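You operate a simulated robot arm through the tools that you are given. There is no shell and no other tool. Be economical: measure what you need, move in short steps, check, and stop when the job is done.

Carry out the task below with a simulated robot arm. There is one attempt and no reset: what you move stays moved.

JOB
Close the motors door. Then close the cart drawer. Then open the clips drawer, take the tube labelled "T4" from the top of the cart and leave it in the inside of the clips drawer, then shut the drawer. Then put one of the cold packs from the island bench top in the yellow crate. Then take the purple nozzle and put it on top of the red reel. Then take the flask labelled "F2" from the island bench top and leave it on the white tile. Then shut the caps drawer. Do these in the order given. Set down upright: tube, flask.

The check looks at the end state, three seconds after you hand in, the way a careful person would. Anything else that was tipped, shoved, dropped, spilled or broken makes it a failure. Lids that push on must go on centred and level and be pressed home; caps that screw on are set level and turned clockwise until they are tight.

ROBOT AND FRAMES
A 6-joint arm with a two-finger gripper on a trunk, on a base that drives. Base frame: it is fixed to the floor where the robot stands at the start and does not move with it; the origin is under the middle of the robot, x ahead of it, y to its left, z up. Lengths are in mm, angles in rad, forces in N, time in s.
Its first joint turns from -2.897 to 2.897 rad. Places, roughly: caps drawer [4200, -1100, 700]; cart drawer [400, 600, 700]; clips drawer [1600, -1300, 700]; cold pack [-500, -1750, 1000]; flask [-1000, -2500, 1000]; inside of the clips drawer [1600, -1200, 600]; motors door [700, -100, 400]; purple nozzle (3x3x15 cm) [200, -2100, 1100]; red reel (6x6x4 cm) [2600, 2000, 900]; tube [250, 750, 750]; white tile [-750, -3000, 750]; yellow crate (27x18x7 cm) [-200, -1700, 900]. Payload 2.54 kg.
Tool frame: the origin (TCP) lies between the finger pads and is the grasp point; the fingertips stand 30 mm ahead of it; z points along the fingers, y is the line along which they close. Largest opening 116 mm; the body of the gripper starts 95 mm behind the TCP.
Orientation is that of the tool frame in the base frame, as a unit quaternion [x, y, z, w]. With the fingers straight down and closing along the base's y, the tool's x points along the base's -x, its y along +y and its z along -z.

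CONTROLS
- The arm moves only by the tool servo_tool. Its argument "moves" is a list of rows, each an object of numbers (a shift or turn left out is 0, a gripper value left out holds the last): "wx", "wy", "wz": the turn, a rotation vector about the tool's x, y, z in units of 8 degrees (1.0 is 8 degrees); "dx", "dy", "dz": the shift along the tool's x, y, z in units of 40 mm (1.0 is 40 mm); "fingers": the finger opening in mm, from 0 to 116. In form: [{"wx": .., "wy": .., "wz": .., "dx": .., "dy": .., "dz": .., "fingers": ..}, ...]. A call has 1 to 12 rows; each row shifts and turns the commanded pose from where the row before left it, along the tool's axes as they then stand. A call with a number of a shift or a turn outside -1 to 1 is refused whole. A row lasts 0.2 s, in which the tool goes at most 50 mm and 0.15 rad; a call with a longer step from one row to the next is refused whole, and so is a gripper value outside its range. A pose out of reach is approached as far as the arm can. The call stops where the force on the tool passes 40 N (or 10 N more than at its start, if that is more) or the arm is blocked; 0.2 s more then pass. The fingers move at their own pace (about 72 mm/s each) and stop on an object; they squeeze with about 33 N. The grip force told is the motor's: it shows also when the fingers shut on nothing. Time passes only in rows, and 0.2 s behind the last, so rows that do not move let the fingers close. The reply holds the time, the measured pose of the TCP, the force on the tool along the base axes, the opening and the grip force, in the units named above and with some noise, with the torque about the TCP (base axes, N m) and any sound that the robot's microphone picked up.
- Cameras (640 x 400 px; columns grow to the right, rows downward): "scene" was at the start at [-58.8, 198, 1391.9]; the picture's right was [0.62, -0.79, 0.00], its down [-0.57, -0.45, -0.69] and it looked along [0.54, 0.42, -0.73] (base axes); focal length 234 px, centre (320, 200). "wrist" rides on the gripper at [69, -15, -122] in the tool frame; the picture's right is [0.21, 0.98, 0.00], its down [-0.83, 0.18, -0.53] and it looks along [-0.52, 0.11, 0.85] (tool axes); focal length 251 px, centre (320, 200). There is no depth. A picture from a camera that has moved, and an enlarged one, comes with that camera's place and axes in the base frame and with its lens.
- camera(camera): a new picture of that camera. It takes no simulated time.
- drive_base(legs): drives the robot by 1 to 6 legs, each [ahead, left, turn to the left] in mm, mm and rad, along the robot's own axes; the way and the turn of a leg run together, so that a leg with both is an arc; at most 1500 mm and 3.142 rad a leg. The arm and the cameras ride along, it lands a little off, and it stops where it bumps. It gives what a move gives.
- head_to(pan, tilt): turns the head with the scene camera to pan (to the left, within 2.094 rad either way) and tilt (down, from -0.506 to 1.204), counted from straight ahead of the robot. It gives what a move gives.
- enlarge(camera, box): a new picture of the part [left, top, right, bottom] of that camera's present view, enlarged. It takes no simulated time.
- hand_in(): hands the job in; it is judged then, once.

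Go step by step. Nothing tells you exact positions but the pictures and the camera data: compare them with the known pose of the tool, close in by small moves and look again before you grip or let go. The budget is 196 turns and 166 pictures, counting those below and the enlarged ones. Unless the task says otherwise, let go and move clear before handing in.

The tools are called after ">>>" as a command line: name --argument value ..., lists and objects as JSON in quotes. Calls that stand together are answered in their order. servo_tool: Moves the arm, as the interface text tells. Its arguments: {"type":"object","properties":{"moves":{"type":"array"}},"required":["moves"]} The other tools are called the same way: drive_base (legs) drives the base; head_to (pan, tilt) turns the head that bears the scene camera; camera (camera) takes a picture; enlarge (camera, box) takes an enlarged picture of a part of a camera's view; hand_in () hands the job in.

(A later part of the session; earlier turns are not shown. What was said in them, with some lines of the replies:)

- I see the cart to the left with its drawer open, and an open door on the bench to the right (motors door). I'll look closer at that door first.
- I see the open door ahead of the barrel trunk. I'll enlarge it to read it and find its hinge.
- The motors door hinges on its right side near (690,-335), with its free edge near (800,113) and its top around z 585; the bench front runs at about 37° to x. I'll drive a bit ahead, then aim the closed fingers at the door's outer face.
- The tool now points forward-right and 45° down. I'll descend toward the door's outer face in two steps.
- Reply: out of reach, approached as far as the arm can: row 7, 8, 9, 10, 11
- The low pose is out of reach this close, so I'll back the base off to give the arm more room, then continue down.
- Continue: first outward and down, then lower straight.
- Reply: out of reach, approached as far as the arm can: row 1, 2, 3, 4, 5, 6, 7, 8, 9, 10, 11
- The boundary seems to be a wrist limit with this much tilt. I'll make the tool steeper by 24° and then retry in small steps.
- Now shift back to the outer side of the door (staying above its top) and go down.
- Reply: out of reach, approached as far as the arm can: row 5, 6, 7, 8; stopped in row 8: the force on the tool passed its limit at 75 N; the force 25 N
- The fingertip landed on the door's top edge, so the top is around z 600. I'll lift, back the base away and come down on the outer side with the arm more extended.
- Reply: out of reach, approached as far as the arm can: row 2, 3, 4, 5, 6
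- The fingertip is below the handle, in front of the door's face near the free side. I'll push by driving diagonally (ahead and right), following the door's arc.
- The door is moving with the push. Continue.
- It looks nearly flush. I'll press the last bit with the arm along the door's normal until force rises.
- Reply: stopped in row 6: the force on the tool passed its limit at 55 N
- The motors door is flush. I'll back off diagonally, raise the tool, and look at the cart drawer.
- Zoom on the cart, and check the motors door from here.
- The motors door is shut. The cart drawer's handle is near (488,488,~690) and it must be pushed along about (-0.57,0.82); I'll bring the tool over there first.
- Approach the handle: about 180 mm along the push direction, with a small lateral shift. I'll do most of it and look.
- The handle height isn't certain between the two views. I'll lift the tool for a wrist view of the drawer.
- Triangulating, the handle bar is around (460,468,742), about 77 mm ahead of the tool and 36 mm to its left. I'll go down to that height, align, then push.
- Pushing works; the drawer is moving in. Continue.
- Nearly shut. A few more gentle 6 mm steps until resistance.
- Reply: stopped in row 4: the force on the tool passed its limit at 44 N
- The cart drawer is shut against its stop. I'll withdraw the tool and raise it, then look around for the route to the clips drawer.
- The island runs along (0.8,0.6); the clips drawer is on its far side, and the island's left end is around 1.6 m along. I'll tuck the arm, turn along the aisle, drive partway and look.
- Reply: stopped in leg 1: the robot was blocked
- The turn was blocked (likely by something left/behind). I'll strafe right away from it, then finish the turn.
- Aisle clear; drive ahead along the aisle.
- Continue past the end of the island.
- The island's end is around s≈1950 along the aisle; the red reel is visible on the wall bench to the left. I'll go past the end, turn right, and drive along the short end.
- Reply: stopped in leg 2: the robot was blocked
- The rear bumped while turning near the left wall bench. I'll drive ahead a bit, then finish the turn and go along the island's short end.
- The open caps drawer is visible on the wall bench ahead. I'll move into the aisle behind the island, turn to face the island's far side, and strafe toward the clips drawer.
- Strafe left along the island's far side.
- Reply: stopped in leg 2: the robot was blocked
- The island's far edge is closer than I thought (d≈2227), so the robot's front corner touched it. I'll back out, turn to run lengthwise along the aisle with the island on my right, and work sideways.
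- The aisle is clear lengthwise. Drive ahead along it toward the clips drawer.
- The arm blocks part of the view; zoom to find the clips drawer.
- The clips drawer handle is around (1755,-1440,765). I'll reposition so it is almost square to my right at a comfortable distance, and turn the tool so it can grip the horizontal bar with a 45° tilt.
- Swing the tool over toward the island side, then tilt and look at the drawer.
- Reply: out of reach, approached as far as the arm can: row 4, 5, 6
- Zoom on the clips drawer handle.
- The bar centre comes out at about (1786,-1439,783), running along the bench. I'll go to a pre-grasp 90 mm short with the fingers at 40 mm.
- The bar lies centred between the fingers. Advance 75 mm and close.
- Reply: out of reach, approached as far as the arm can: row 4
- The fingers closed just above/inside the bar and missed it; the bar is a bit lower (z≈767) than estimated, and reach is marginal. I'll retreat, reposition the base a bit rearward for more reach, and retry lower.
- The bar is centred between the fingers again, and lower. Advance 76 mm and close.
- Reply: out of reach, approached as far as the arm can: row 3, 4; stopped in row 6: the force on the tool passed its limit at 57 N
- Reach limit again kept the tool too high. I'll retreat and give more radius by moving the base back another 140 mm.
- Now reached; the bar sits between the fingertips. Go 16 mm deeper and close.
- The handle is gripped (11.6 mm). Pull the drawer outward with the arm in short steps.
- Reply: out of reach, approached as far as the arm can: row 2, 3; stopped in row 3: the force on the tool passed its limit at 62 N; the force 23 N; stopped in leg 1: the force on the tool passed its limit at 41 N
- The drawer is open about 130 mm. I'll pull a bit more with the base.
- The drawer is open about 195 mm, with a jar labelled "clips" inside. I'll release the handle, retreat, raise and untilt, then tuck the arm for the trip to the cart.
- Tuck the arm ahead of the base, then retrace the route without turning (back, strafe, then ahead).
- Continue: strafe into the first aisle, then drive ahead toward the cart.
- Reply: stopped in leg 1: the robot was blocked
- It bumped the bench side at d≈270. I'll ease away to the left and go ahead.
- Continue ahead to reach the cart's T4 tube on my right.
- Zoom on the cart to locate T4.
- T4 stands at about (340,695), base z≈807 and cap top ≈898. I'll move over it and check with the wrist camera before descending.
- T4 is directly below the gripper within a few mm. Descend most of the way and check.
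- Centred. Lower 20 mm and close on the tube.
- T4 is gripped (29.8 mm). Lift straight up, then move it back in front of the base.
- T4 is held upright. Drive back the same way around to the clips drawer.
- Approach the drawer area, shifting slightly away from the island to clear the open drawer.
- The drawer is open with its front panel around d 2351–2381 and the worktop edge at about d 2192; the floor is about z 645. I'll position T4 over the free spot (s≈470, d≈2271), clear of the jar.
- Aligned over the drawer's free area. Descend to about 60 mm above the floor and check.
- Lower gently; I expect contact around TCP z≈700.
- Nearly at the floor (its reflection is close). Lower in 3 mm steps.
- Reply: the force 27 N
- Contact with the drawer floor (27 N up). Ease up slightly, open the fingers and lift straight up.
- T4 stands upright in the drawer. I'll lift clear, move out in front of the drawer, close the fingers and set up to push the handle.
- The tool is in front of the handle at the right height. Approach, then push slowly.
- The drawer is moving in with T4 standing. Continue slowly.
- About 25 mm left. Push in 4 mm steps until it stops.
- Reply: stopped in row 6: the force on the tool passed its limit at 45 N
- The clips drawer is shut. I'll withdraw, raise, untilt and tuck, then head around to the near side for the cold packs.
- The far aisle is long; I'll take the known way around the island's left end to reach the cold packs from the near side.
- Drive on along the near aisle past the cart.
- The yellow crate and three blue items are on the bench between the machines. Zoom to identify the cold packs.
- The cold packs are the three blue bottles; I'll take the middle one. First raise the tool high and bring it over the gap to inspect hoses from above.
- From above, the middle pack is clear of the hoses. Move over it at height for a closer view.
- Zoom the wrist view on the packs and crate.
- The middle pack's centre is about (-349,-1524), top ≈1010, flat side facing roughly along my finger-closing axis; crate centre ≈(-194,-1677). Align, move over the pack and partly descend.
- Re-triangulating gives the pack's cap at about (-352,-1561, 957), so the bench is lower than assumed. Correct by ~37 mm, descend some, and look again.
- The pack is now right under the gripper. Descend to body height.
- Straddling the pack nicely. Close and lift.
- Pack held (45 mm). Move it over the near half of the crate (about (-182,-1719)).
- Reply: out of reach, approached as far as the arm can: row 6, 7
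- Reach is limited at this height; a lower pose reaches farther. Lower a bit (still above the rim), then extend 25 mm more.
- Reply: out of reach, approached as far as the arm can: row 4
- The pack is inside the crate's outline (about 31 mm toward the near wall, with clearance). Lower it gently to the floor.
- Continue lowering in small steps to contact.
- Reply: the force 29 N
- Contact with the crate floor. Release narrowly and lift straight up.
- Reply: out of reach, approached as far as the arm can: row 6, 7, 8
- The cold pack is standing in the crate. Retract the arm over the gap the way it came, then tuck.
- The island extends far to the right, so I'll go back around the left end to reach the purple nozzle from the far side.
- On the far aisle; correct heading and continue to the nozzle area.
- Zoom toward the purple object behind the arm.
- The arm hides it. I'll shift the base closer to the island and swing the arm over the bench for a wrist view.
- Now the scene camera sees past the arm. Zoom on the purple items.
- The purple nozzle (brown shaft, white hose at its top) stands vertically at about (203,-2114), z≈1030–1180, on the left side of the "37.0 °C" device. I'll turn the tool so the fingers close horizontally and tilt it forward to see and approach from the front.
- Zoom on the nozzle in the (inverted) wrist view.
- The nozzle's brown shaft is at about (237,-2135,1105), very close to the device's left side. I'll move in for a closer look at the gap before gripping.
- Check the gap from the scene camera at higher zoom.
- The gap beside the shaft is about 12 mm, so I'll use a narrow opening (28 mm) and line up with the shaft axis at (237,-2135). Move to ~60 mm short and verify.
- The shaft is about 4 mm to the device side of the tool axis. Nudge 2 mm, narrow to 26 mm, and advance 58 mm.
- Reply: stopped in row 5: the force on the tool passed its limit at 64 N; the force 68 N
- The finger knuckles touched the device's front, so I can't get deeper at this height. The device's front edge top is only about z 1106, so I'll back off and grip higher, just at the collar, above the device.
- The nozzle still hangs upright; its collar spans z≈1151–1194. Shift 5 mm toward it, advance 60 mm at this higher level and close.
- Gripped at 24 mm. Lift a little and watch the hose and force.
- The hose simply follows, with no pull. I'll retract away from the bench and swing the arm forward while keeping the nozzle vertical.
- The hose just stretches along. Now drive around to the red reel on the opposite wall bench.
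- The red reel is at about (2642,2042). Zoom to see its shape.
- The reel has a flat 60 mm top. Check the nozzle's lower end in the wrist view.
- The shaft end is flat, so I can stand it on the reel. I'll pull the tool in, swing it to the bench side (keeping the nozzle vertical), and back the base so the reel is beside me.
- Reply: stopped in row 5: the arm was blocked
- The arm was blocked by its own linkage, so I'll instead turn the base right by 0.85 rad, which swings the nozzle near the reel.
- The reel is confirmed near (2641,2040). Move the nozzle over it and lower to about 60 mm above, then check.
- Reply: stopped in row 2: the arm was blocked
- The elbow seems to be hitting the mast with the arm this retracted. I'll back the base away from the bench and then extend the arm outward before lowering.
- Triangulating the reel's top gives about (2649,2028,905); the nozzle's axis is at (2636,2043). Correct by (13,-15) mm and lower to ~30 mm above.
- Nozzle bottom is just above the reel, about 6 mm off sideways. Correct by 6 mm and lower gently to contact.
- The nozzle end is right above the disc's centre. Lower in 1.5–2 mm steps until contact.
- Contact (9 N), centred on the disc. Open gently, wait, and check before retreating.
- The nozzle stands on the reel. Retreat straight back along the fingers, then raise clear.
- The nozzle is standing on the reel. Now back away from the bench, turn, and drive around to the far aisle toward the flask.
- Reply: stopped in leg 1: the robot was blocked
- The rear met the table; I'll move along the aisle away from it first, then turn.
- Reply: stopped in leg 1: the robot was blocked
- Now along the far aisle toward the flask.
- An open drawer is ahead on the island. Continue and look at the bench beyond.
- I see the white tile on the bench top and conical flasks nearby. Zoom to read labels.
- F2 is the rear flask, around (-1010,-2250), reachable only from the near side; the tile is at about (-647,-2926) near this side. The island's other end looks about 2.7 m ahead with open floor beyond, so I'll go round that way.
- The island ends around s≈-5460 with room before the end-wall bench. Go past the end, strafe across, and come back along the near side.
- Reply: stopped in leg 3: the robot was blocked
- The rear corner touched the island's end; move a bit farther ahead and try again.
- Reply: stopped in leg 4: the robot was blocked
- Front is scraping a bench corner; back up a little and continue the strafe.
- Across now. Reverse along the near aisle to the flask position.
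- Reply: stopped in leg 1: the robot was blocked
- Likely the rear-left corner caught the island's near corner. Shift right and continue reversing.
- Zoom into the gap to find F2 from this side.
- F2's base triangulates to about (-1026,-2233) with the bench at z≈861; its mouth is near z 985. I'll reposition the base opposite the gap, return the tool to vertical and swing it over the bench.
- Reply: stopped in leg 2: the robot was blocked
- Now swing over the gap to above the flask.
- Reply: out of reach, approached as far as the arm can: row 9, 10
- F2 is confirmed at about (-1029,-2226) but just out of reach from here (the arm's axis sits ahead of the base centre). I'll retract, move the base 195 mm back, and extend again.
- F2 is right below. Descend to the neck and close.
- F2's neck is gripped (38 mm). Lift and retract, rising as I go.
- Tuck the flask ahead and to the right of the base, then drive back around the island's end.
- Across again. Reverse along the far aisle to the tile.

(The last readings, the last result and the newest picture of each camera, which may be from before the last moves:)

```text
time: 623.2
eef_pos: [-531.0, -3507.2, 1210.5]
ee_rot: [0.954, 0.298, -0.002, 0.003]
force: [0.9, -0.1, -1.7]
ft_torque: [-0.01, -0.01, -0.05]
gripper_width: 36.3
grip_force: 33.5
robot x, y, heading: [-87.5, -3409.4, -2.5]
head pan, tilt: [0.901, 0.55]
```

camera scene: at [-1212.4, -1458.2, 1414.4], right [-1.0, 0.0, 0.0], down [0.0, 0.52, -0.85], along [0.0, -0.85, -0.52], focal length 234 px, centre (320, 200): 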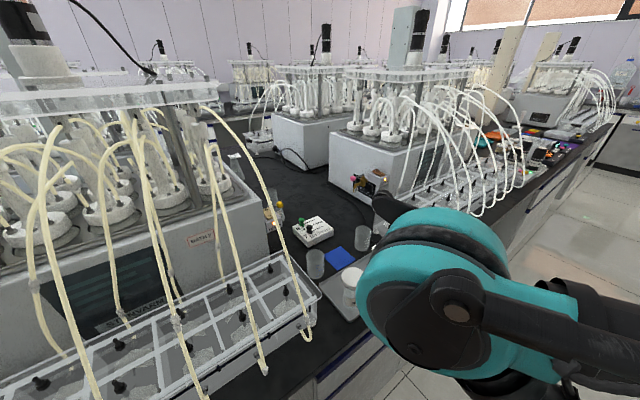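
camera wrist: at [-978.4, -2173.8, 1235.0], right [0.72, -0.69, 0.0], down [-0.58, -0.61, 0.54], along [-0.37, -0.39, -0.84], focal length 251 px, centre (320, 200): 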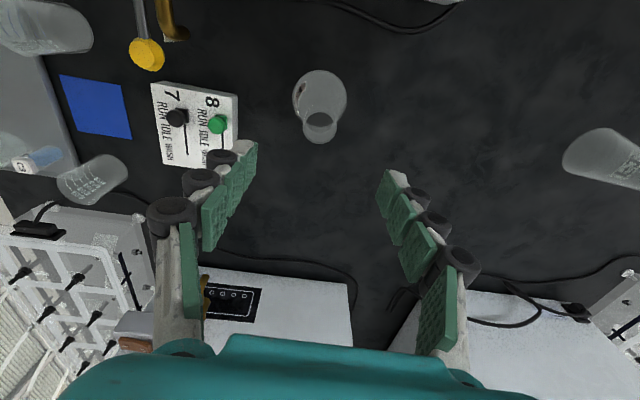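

Bring the flask over toward the tile: sideways first, then along, then in.

>>> servo_tool --moves '[{"dy": -1}, {"dy": -1}, {"dy": -1}, {"dy": -1}, {"dy": -1}, {"dy": -1}, {"dx": 0.95}, {"dx": 0.95}, {"dx": 0.95}, {"dx": 0.95}, {"dx": 0.95}, {"dx": 0.95}]'

>>> servo_tool --moves '[{"dy": -1, "dz": 0.2}, {"dy": -1, "dz": 0.2}, {"dy": -1, "dz": 0.2}, {"dy": -1, "dz": 0.2}, {"dy": -1, "dz": 0.2}]'

>>> camera --camera "wrist"

```text
time: 625.8
eef_pos: [-479.0, -3179.8, 1207.9]
ee_rot: [0.955, 0.298, -0.001, 0.003]
force: [-0.8, -0.3, -1.1]
ft_torque: [0.0, 0.01, 0.0]
gripper_width: 36.4
grip_force: 33.1
robot x, y, heading: [-85.4, -3406.8, -2.498]
head pan, tilt: [0.901, 0.55]
```

```text
time: 627.0
eef_pos: [-593.6, -3016.9, 1168.5]
ee_rot: [0.955, 0.297, -0.002, 0.003]
force: [1.0, -0.5, -1.0]
ft_torque: [0.01, 0.04, 0.02]
gripper_width: 36.2
grip_force: 32.9
robot x, y, heading: [-85.8, -3411.1, -2.501]
head pan, tilt: [0.901, 0.55]
```

```text
4 pictures are left
camera wrist: at [-543.8, -2963.9, 1288.5], right [0.73, -0.68, 0.0], down [-0.57, -0.62, 0.54], along [-0.37, -0.4, -0.84], focal length 251 px, centre (320, 200)
```

wrist: 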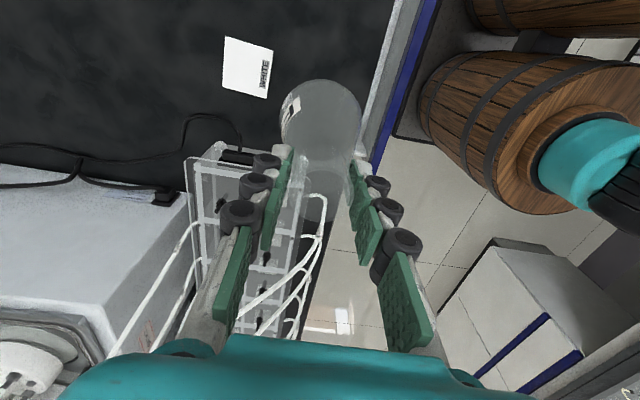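

The tile's centre is about (-649,-2920). Move the flask over it and lower most of the way, then verify once.

>>> servo_tool --moves '[{"dx": 0.03, "dy": -0.93}, {"dx": 0.03, "dy": -0.93}, {"dx": 0.03, "dy": -0.93}, {"dz": 0.9}, {"dz": 0.9}, {"dz": 0.9}, {"dz": 0.8}]'

>>> camera --camera "wrist"

```text
time: 628.6
eef_pos: [-654.9, -2924.4, 1027.4]
ee_rot: [0.954, 0.299, -0.002, 0.003]
force: [-0.3, -0.2, -0.8]
ft_torque: [0.02, 0.03, -0.01]
gripper_width: 36.0
grip_force: 32.9
robot x, y, heading: [-87.7, -3410.8, -2.504]
head pan, tilt: [0.901, 0.55]
```

```text
3 pictures are left
camera wrist: at [-606.1, -2871.6, 1149.9], right [0.73, -0.68, 0.0], down [-0.57, -0.62, 0.54], along [-0.37, -0.4, -0.84], focal length 251 px, centre (320, 200)
```

wrist: 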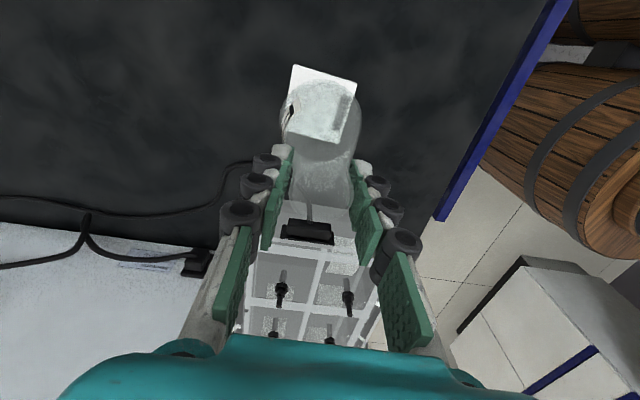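

Nearly centred (6 mm off). Correct and lower gently to contact.

>>> servo_tool --moves '[{"dx": 0.12, "dy": -0.09}, {"dz": 0.5}, {"dz": 0.3}, {"dz": 0.06}, {"dz": 0.06}, {"dz": 0.06}, {"dz": 0.06}]'

```text
time: 630.2
eef_pos: [-654.0, -2918.1, 987.7]
ee_rot: [0.954, 0.299, -0.002, 0.003]
force: [1.2, -0.2, -1.7]
ft_torque: [-0.03, 0.0, 0.01]
gripper_width: 36.5
grip_force: 33.1
robot x, y, heading: [-87.1, -3409.1, -2.501]
head pan, tilt: [0.901, 0.55]
```

>>> servo_tool --moves '[{"dz": 0.06}, {"dz": 0.06}, {"dz": 0.06}]'

```text
time: 631.0
eef_pos: [-652.2, -2918.0, 981.1]
ee_rot: [0.954, 0.298, -0.002, 0.002]
force: [-2.6, 2.6, 35.6]
ft_torque: [0.17, -0.02, -0.03]
gripper_width: 38.2
grip_force: 33.0
robot x, y, heading: [-89.0, -3405.0, -2.494]
head pan, tilt: [0.901, 0.55]
```

Contact on the tile. Ease up, release and lift straight up.

>>> servo_tool --moves '[{"dz": -0.05}, {"fingers": 60}, {"fingers": 80}, {"dz": 0}, {"dz": -0.4}, {"dz": -0.8}, {"dz": -1}, {"dz": -1}, {"dz": -1}]'

>>> camera --camera "wrist"

```text
time: 633.0
eef_pos: [-652.5, -2918.2, 1151.4]
ee_rot: [0.954, 0.299, -0.002, 0.003]
force: [0.1, -0.5, -1.8]
ft_torque: [-0.01, -0.03, 0.0]
gripper_width: 80.2
grip_force: 0.1
robot x, y, heading: [-87.4, -3405.9, -2.499]
head pan, tilt: [0.901, 0.55]
```

```text
2 pictures are left
camera wrist: at [-602.7, -2865.5, 1272.9], right [0.73, -0.68, 0.0], down [-0.57, -0.62, 0.54], along [-0.37, -0.4, -0.84], focal length 251 px, centre (320, 200)
```

wrist: 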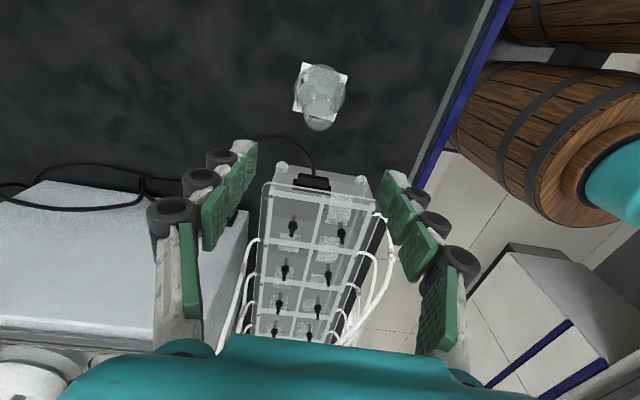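

F2 stands upright on the tile. Retract and tuck, then drive along the far aisle to the caps drawer.

>>> servo_tool --moves '[{"dy": 1, "fingers": 0}, {"dy": 1}, {"dy": 1}, {"dy": 1}, {"dy": 1}, {"dy": 1}, {"dy": 1}, {"dy": 1}, {"dx": -0.8, "dy": 0.8}, {"dx": -0.8, "dy": 0.8}, {"dx": -0.8, "dy": 0.8}, {"dx": -0.8, "dy": 0.8}]'

>>> servo_tool --moves '[{"dx": -0.8, "dy": 0.8}, {"dx": -0.8, "dy": 0.8}, {"dy": 1}, {"dy": 1}, {"dy": 1}]'

>>> drive_base --legs '[[0, 20, 0], [-1400, 0, 0], [-1400, 0, 0]]'

```text
time: 635.6
eef_pos: [-502.5, -3355.7, 1151.1]
ee_rot: [0.955, 0.298, -0.002, 0.003]
force: [0.2, 0.3, 0.2]
ft_torque: [0.01, -0.02, 0.01]
gripper_width: 0.0
grip_force: 28.7
robot x, y, heading: [-88.0, -3407.3, -2.499]
head pan, tilt: [0.901, 0.55]
```

```text
time: 636.8
eef_pos: [-450.1, -3546.5, 1152.9]
ee_rot: [0.954, 0.299, -0.003, 0.001]
force: [-0.3, -0.1, 0.8]
ft_torque: [0.01, 0.01, 0.0]
gripper_width: 0.0
grip_force: 28.5
robot x, y, heading: [-89.5, -3405.0, -2.499]
head pan, tilt: [0.901, 0.55]
```

```text
time: 650.9
eef_pos: [1826.7, -1870.0, 1151.9]
ee_rot: [0.954, 0.301, -0.002, 0.002]
force: [-0.8, 0.3, 0.6]
ft_torque: [0.01, 0.0, 0.0]
gripper_width: 0.2
grip_force: 28.5
robot x, y, heading: [2190.0, -1728.3, -2.491]
head pan, tilt: [0.901, 0.55]
```

>>> drive_base --legs '[[0, 0, -0.007], [-1400, 0, 0], [-420, 0, 0], [0, -220, 0], [-330, 0, 0]]'

>>> head_to --pan 1.35 --tilt 0.75

>>> camera --camera "scene"

```text
time: 663.5
eef_pos: [3427.0, -413.8, 1151.6]
ee_rot: [0.957, 0.29, -0.001, 0.003]
force: [0.4, -0.6, -0.1]
ft_torque: [-0.03, 0.0, -0.03]
gripper_width: 0.1
grip_force: 27.9
robot x, y, heading: [3794.3, -284.9, -2.517]
head pan, tilt: [0.901, 0.55]
```

```text
time: 664.4
eef_pos: [3426.7, -414.1, 1151.9]
ee_rot: [0.957, 0.29, -0.003, 0.002]
force: [0.4, 0.1, 0.2]
ft_torque: [-0.02, 0.01, -0.01]
gripper_width: 0.0
grip_force: 28.4
robot x, y, heading: [3792.1, -285.7, -2.522]
head pan, tilt: [1.349, 0.75]
```

```text
1 pictures are left
camera scene: at [4008.5, -412.7, 1397.0], right [-0.92, -0.39, 0.0], down [-0.27, 0.63, -0.73], along [0.29, -0.67, -0.68], focal length 234 px, centre (320, 200)
```

scene: 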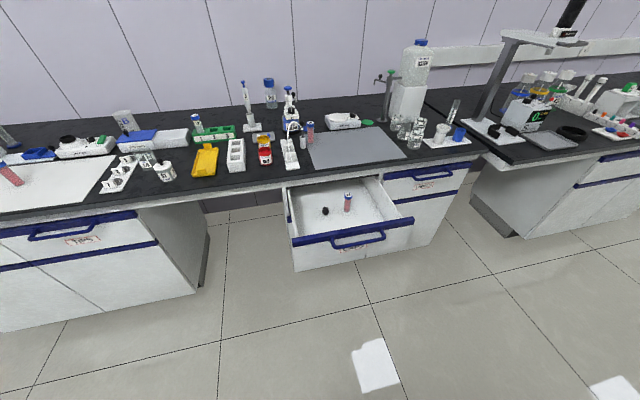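

The caps drawer is open about 245 mm; its handle is near s≈2726, d≈3167, z≈768. I'll swing the closed fingers over in front of it, tilt toward it and lower.

>>> servo_tool --moves '[{"dx": 0.4, "dy": 0.955}, {"dx": 0.4, "dy": 0.955}, {"dx": 0.4, "dy": 0.955}, {"dx": 0.4, "dy": 0.955}, {"dx": 0.4, "dy": 0.955}, {"dx": 0.4, "dy": 0.955}, {"dx": 0.4, "dy": 0.955}, {"dx": 0.4, "dy": 0.955}, {"dx": 0.4, "dy": 0.955}, {"dx": 0.4, "dy": 0.955}, {"dx": 0.4, "dy": 0.955}, {"dx": 0.4, "dy": 0.955}]'

>>> servo_tool --moves '[{"dx": 0.4, "dy": 0.955}, {"dx": 0.4, "dy": 0.955}, {"dx": 0.4, "dy": 0.955}, {"dx": 0.4, "dy": 0.955}, {"dx": 0.3, "dy": 0.7}, {"wx": -1}, {"wx": -1}, {"wx": -1}]'

```text
time: 667.0
eef_pos: [3840.5, -688.7, 1154.6]
ee_rot: [0.957, 0.29, -0.002, 0.003]
force: [-0.7, 0.3, 0.2]
ft_torque: [-0.05, -0.04, 0.03]
gripper_width: 0.2
grip_force: 28.7
robot x, y, heading: [3793.6, -284.1, -2.52]
head pan, tilt: [1.349, 0.75]
```

```text
time: 668.8
eef_pos: [4006.5, -798.7, 1154.2]
ee_rot: [0.936, 0.284, 0.058, 0.202]
force: [0.7, -0.5, -0.5]
ft_torque: [0.03, 0.02, 0.01]
gripper_width: 0.2
grip_force: 28.4
robot x, y, heading: [3795.0, -285.7, -2.515]
head pan, tilt: [1.349, 0.75]
```

>>> servo_tool --moves '[{"dz": 0.866, "dy": -0.386}, {"dz": 0.866, "dy": -0.386}, {"dz": 0.866, "dy": -0.386}, {"dz": 0.866, "dy": -0.386}, {"dz": 0.866, "dy": -0.386}, {"dz": 0.866, "dy": -0.386}, {"dz": 0.866, "dy": -0.386}, {"dz": 0.866, "dy": -0.386}, {"dz": 0.866, "dy": -0.386}, {"dz": 0.866, "dy": -0.386}]'

```text
time: 671.0
eef_pos: [4003.8, -800.2, 775.0]
ee_rot: [0.935, 0.284, 0.059, 0.202]
force: [-1.2, 0.8, -0.2]
ft_torque: [-0.02, 0.02, -0.03]
gripper_width: 0.0
grip_force: 28.2
robot x, y, heading: [3794.6, -281.9, -2.517]
head pan, tilt: [1.349, 0.75]
```

In front of the handle at height 775. Approach, then push slowly inward.

>>> servo_tool --moves '[{"dx": 0.05, "dy": 0.82, "dz": 0.366}, {"dx": 0.04, "dy": 0.64, "dz": 0.285}, {"dx": 0.017, "dy": 0.274, "dz": 0.122}, {"dx": 0.017, "dy": 0.274, "dz": 0.122}, {"dx": 0.017, "dy": 0.274, "dz": 0.122}, {"dx": 0.017, "dy": 0.274, "dz": 0.122}, {"dx": 0.017, "dy": 0.274, "dz": 0.122}, {"dx": 0.017, "dy": 0.274, "dz": 0.122}, {"dx": 0.017, "dy": 0.274, "dz": 0.122}, {"dx": 0.017, "dy": 0.274, "dz": 0.122}, {"dx": 0.017, "dy": 0.274, "dz": 0.122}, {"dx": 0.017, "dy": 0.274, "dz": 0.122}]'

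>>> servo_tool --moves '[{"dx": 0.017, "dy": 0.274, "dz": 0.122}, {"dx": 0.017, "dy": 0.274, "dz": 0.122}, {"dx": 0.017, "dy": 0.274, "dz": 0.122}, {"dx": 0.017, "dy": 0.274, "dz": 0.122}, {"dx": 0.017, "dy": 0.274, "dz": 0.122}, {"dx": 0.017, "dy": 0.274, "dz": 0.122}]'

```text
time: 673.5
eef_pos: [4115.7, -948.4, 774.3]
ee_rot: [0.935, 0.284, 0.058, 0.202]
force: [-0.6, 0.1, 0.5]
ft_torque: [0.01, 0.03, 0.01]
gripper_width: 0.1
grip_force: 28.7
robot x, y, heading: [3791.9, -282.4, -2.521]
head pan, tilt: [1.349, 0.75]
```

```text
time: 675.0
eef_pos: [4158.1, -1005.8, 775.5]
ee_rot: [0.936, 0.283, 0.059, 0.201]
force: [0.0, -0.8, 0.3]
ft_torque: [0.0, -0.01, -0.02]
gripper_width: 0.2
grip_force: 28.4
robot x, y, heading: [3792.5, -283.5, -2.52]
head pan, tilt: [1.349, 0.75]
```

Continue pushing; the stop should come around d≈3400.

>>> servo_tool --moves '[{"dx": 0.014, "dy": 0.23, "dz": 0.1}, {"dx": 0.014, "dy": 0.23, "dz": 0.1}, {"dx": 0.014, "dy": 0.23, "dz": 0.1}, {"dx": 0.014, "dy": 0.23, "dz": 0.1}, {"dx": 0.014, "dy": 0.23, "dz": 0.1}, {"dx": 0.014, "dy": 0.23, "dz": 0.1}, {"dx": 0.008, "dy": 0.137, "dz": 0.061}, {"dx": 0.008, "dy": 0.137, "dz": 0.061}, {"dx": 0.008, "dy": 0.137, "dz": 0.061}, {"dx": 0.008, "dy": 0.137, "dz": 0.061}, {"dx": 0.008, "dy": 0.137, "dz": 0.061}, {"dx": 0.008, "dy": 0.137, "dz": 0.061}]'

```text
time: 677.5
eef_pos: [4217.0, -1081.7, 775.7]
ee_rot: [0.935, 0.284, 0.059, 0.202]
force: [0.3, 0.3, 0.0]
ft_torque: [0.02, -0.02, 0.0]
gripper_width: 0.0
grip_force: 28.7
robot x, y, heading: [3794.3, -286.2, -2.516]
head pan, tilt: [1.349, 0.75]
```

>>> servo_tool --moves '[{"dx": 0.006, "dy": 0.114, "dz": 0.05}, {"dx": 0.006, "dy": 0.114, "dz": 0.05}, {"dx": 0.006, "dy": 0.114, "dz": 0.05}, {"dx": 0.006, "dy": 0.114, "dz": 0.05}, {"dx": 0.006, "dy": 0.114, "dz": 0.05}, {"dx": 0.006, "dy": 0.114, "dz": 0.05}, {"dx": 0.006, "dy": 0.114, "dz": 0.05}, {"dx": 0.006, "dy": 0.114, "dz": 0.05}]'

```text
time: 678.3
eef_pos: [4220.5, -1086.9, 775.2]
ee_rot: [0.937, 0.284, 0.057, 0.197]
force: [-9.4, 10.4, 7.6]
ft_torque: [0.13, 0.0, 0.12]
gripper_width: 0.1
grip_force: 29.2
robot x, y, heading: [3793.6, -282.2, -2.514]
head pan, tilt: [1.349, 0.75]
stopped in row 3: the force on the tool passed its limit at 49 N (the readings are from after the stop); the commanded pose is now the measured one
```

It hit its stop at d≈3402, as expected for closed. Retreat, raise clear, and use the last picture to verify.

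>>> servo_tool --moves '[{"dx": -0.05, "dy": -0.82, "dz": -0.366}, {"dx": -0.05, "dy": -0.82, "dz": -0.366}, {"dx": -0.05, "dy": -0.82, "dz": -0.366}, {"dx": -0.05, "dy": -0.82, "dz": -0.366}, {"dx": -0.05, "dy": -0.82, "dz": -0.366}, {"dx": -0.05, "dy": -0.82, "dz": -0.366}, {"dx": -0.05, "dy": -0.82, "dz": -0.366}, {"dz": -0.866, "dy": 0.386}, {"dz": -0.866, "dy": 0.386}, {"dz": -0.866, "dy": 0.386}, {"dz": -0.866, "dy": 0.386}]'

>>> camera --camera "scene"

```text
time: 680.7
eef_pos: [4071.7, -887.4, 926.7]
ee_rot: [0.936, 0.284, 0.057, 0.198]
force: [0.2, 0.3, 0.3]
ft_torque: [0.04, 0.03, -0.05]
gripper_width: 0.0
grip_force: 28.5
robot x, y, heading: [3793.0, -280.2, -2.514]
head pan, tilt: [1.349, 0.75]
```

```text
0 pictures are left
camera scene: at [4008.4, -412.6, 1397.0], right [-0.92, -0.39, 0.0], down [-0.27, 0.63, -0.73], along [0.29, -0.67, -0.68], focal length 234 px, centre (320, 200)
```

scene: 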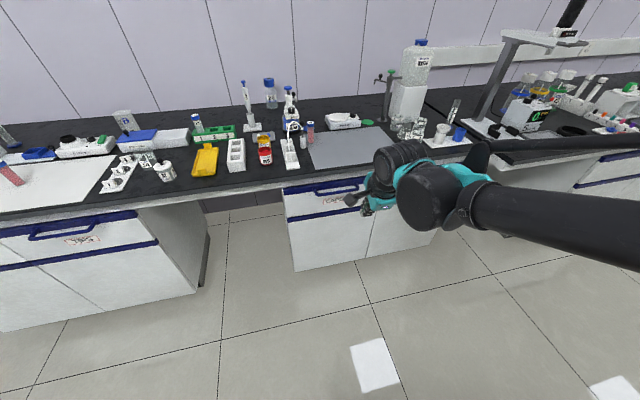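

The caps drawer is flush with its neighbours and the tool is clear of everything, so all the steps are done in order; I'm handing in.

>>> hand_in

```text
The job is handed in.
```

All seven steps are done in the order you gave. I saw the motors door and the clips and caps drawers flush. T4 was upright when I shut it in the clips drawer. The cold pack was in the crate, the nozzle on the reel and F2 upright on the tile when I last saw them.

Some things could count against the result:
- **Cart:** it shifted about 10 mm when its drawer reached the stop. I took the drawer as shut from that stop and the pictures, but did not look at it closely.
- **Nozzle hose:** the nozzle was attached to a white hose. In a later picture one end of the hose looked free, so it may have come off the heating device.
- **Heating device:** a finger pressed the front of it once, at about 64 N, while I was reaching for the nozzle.
- **Base bumps:** the base bumped into things several times. These were the island, the wall bench beside the gas cylinder, the bench at the far end, something near the tall table and an unidentified obstacle near the cart. I saw nothing tipped, but I did not go back to check each spot.
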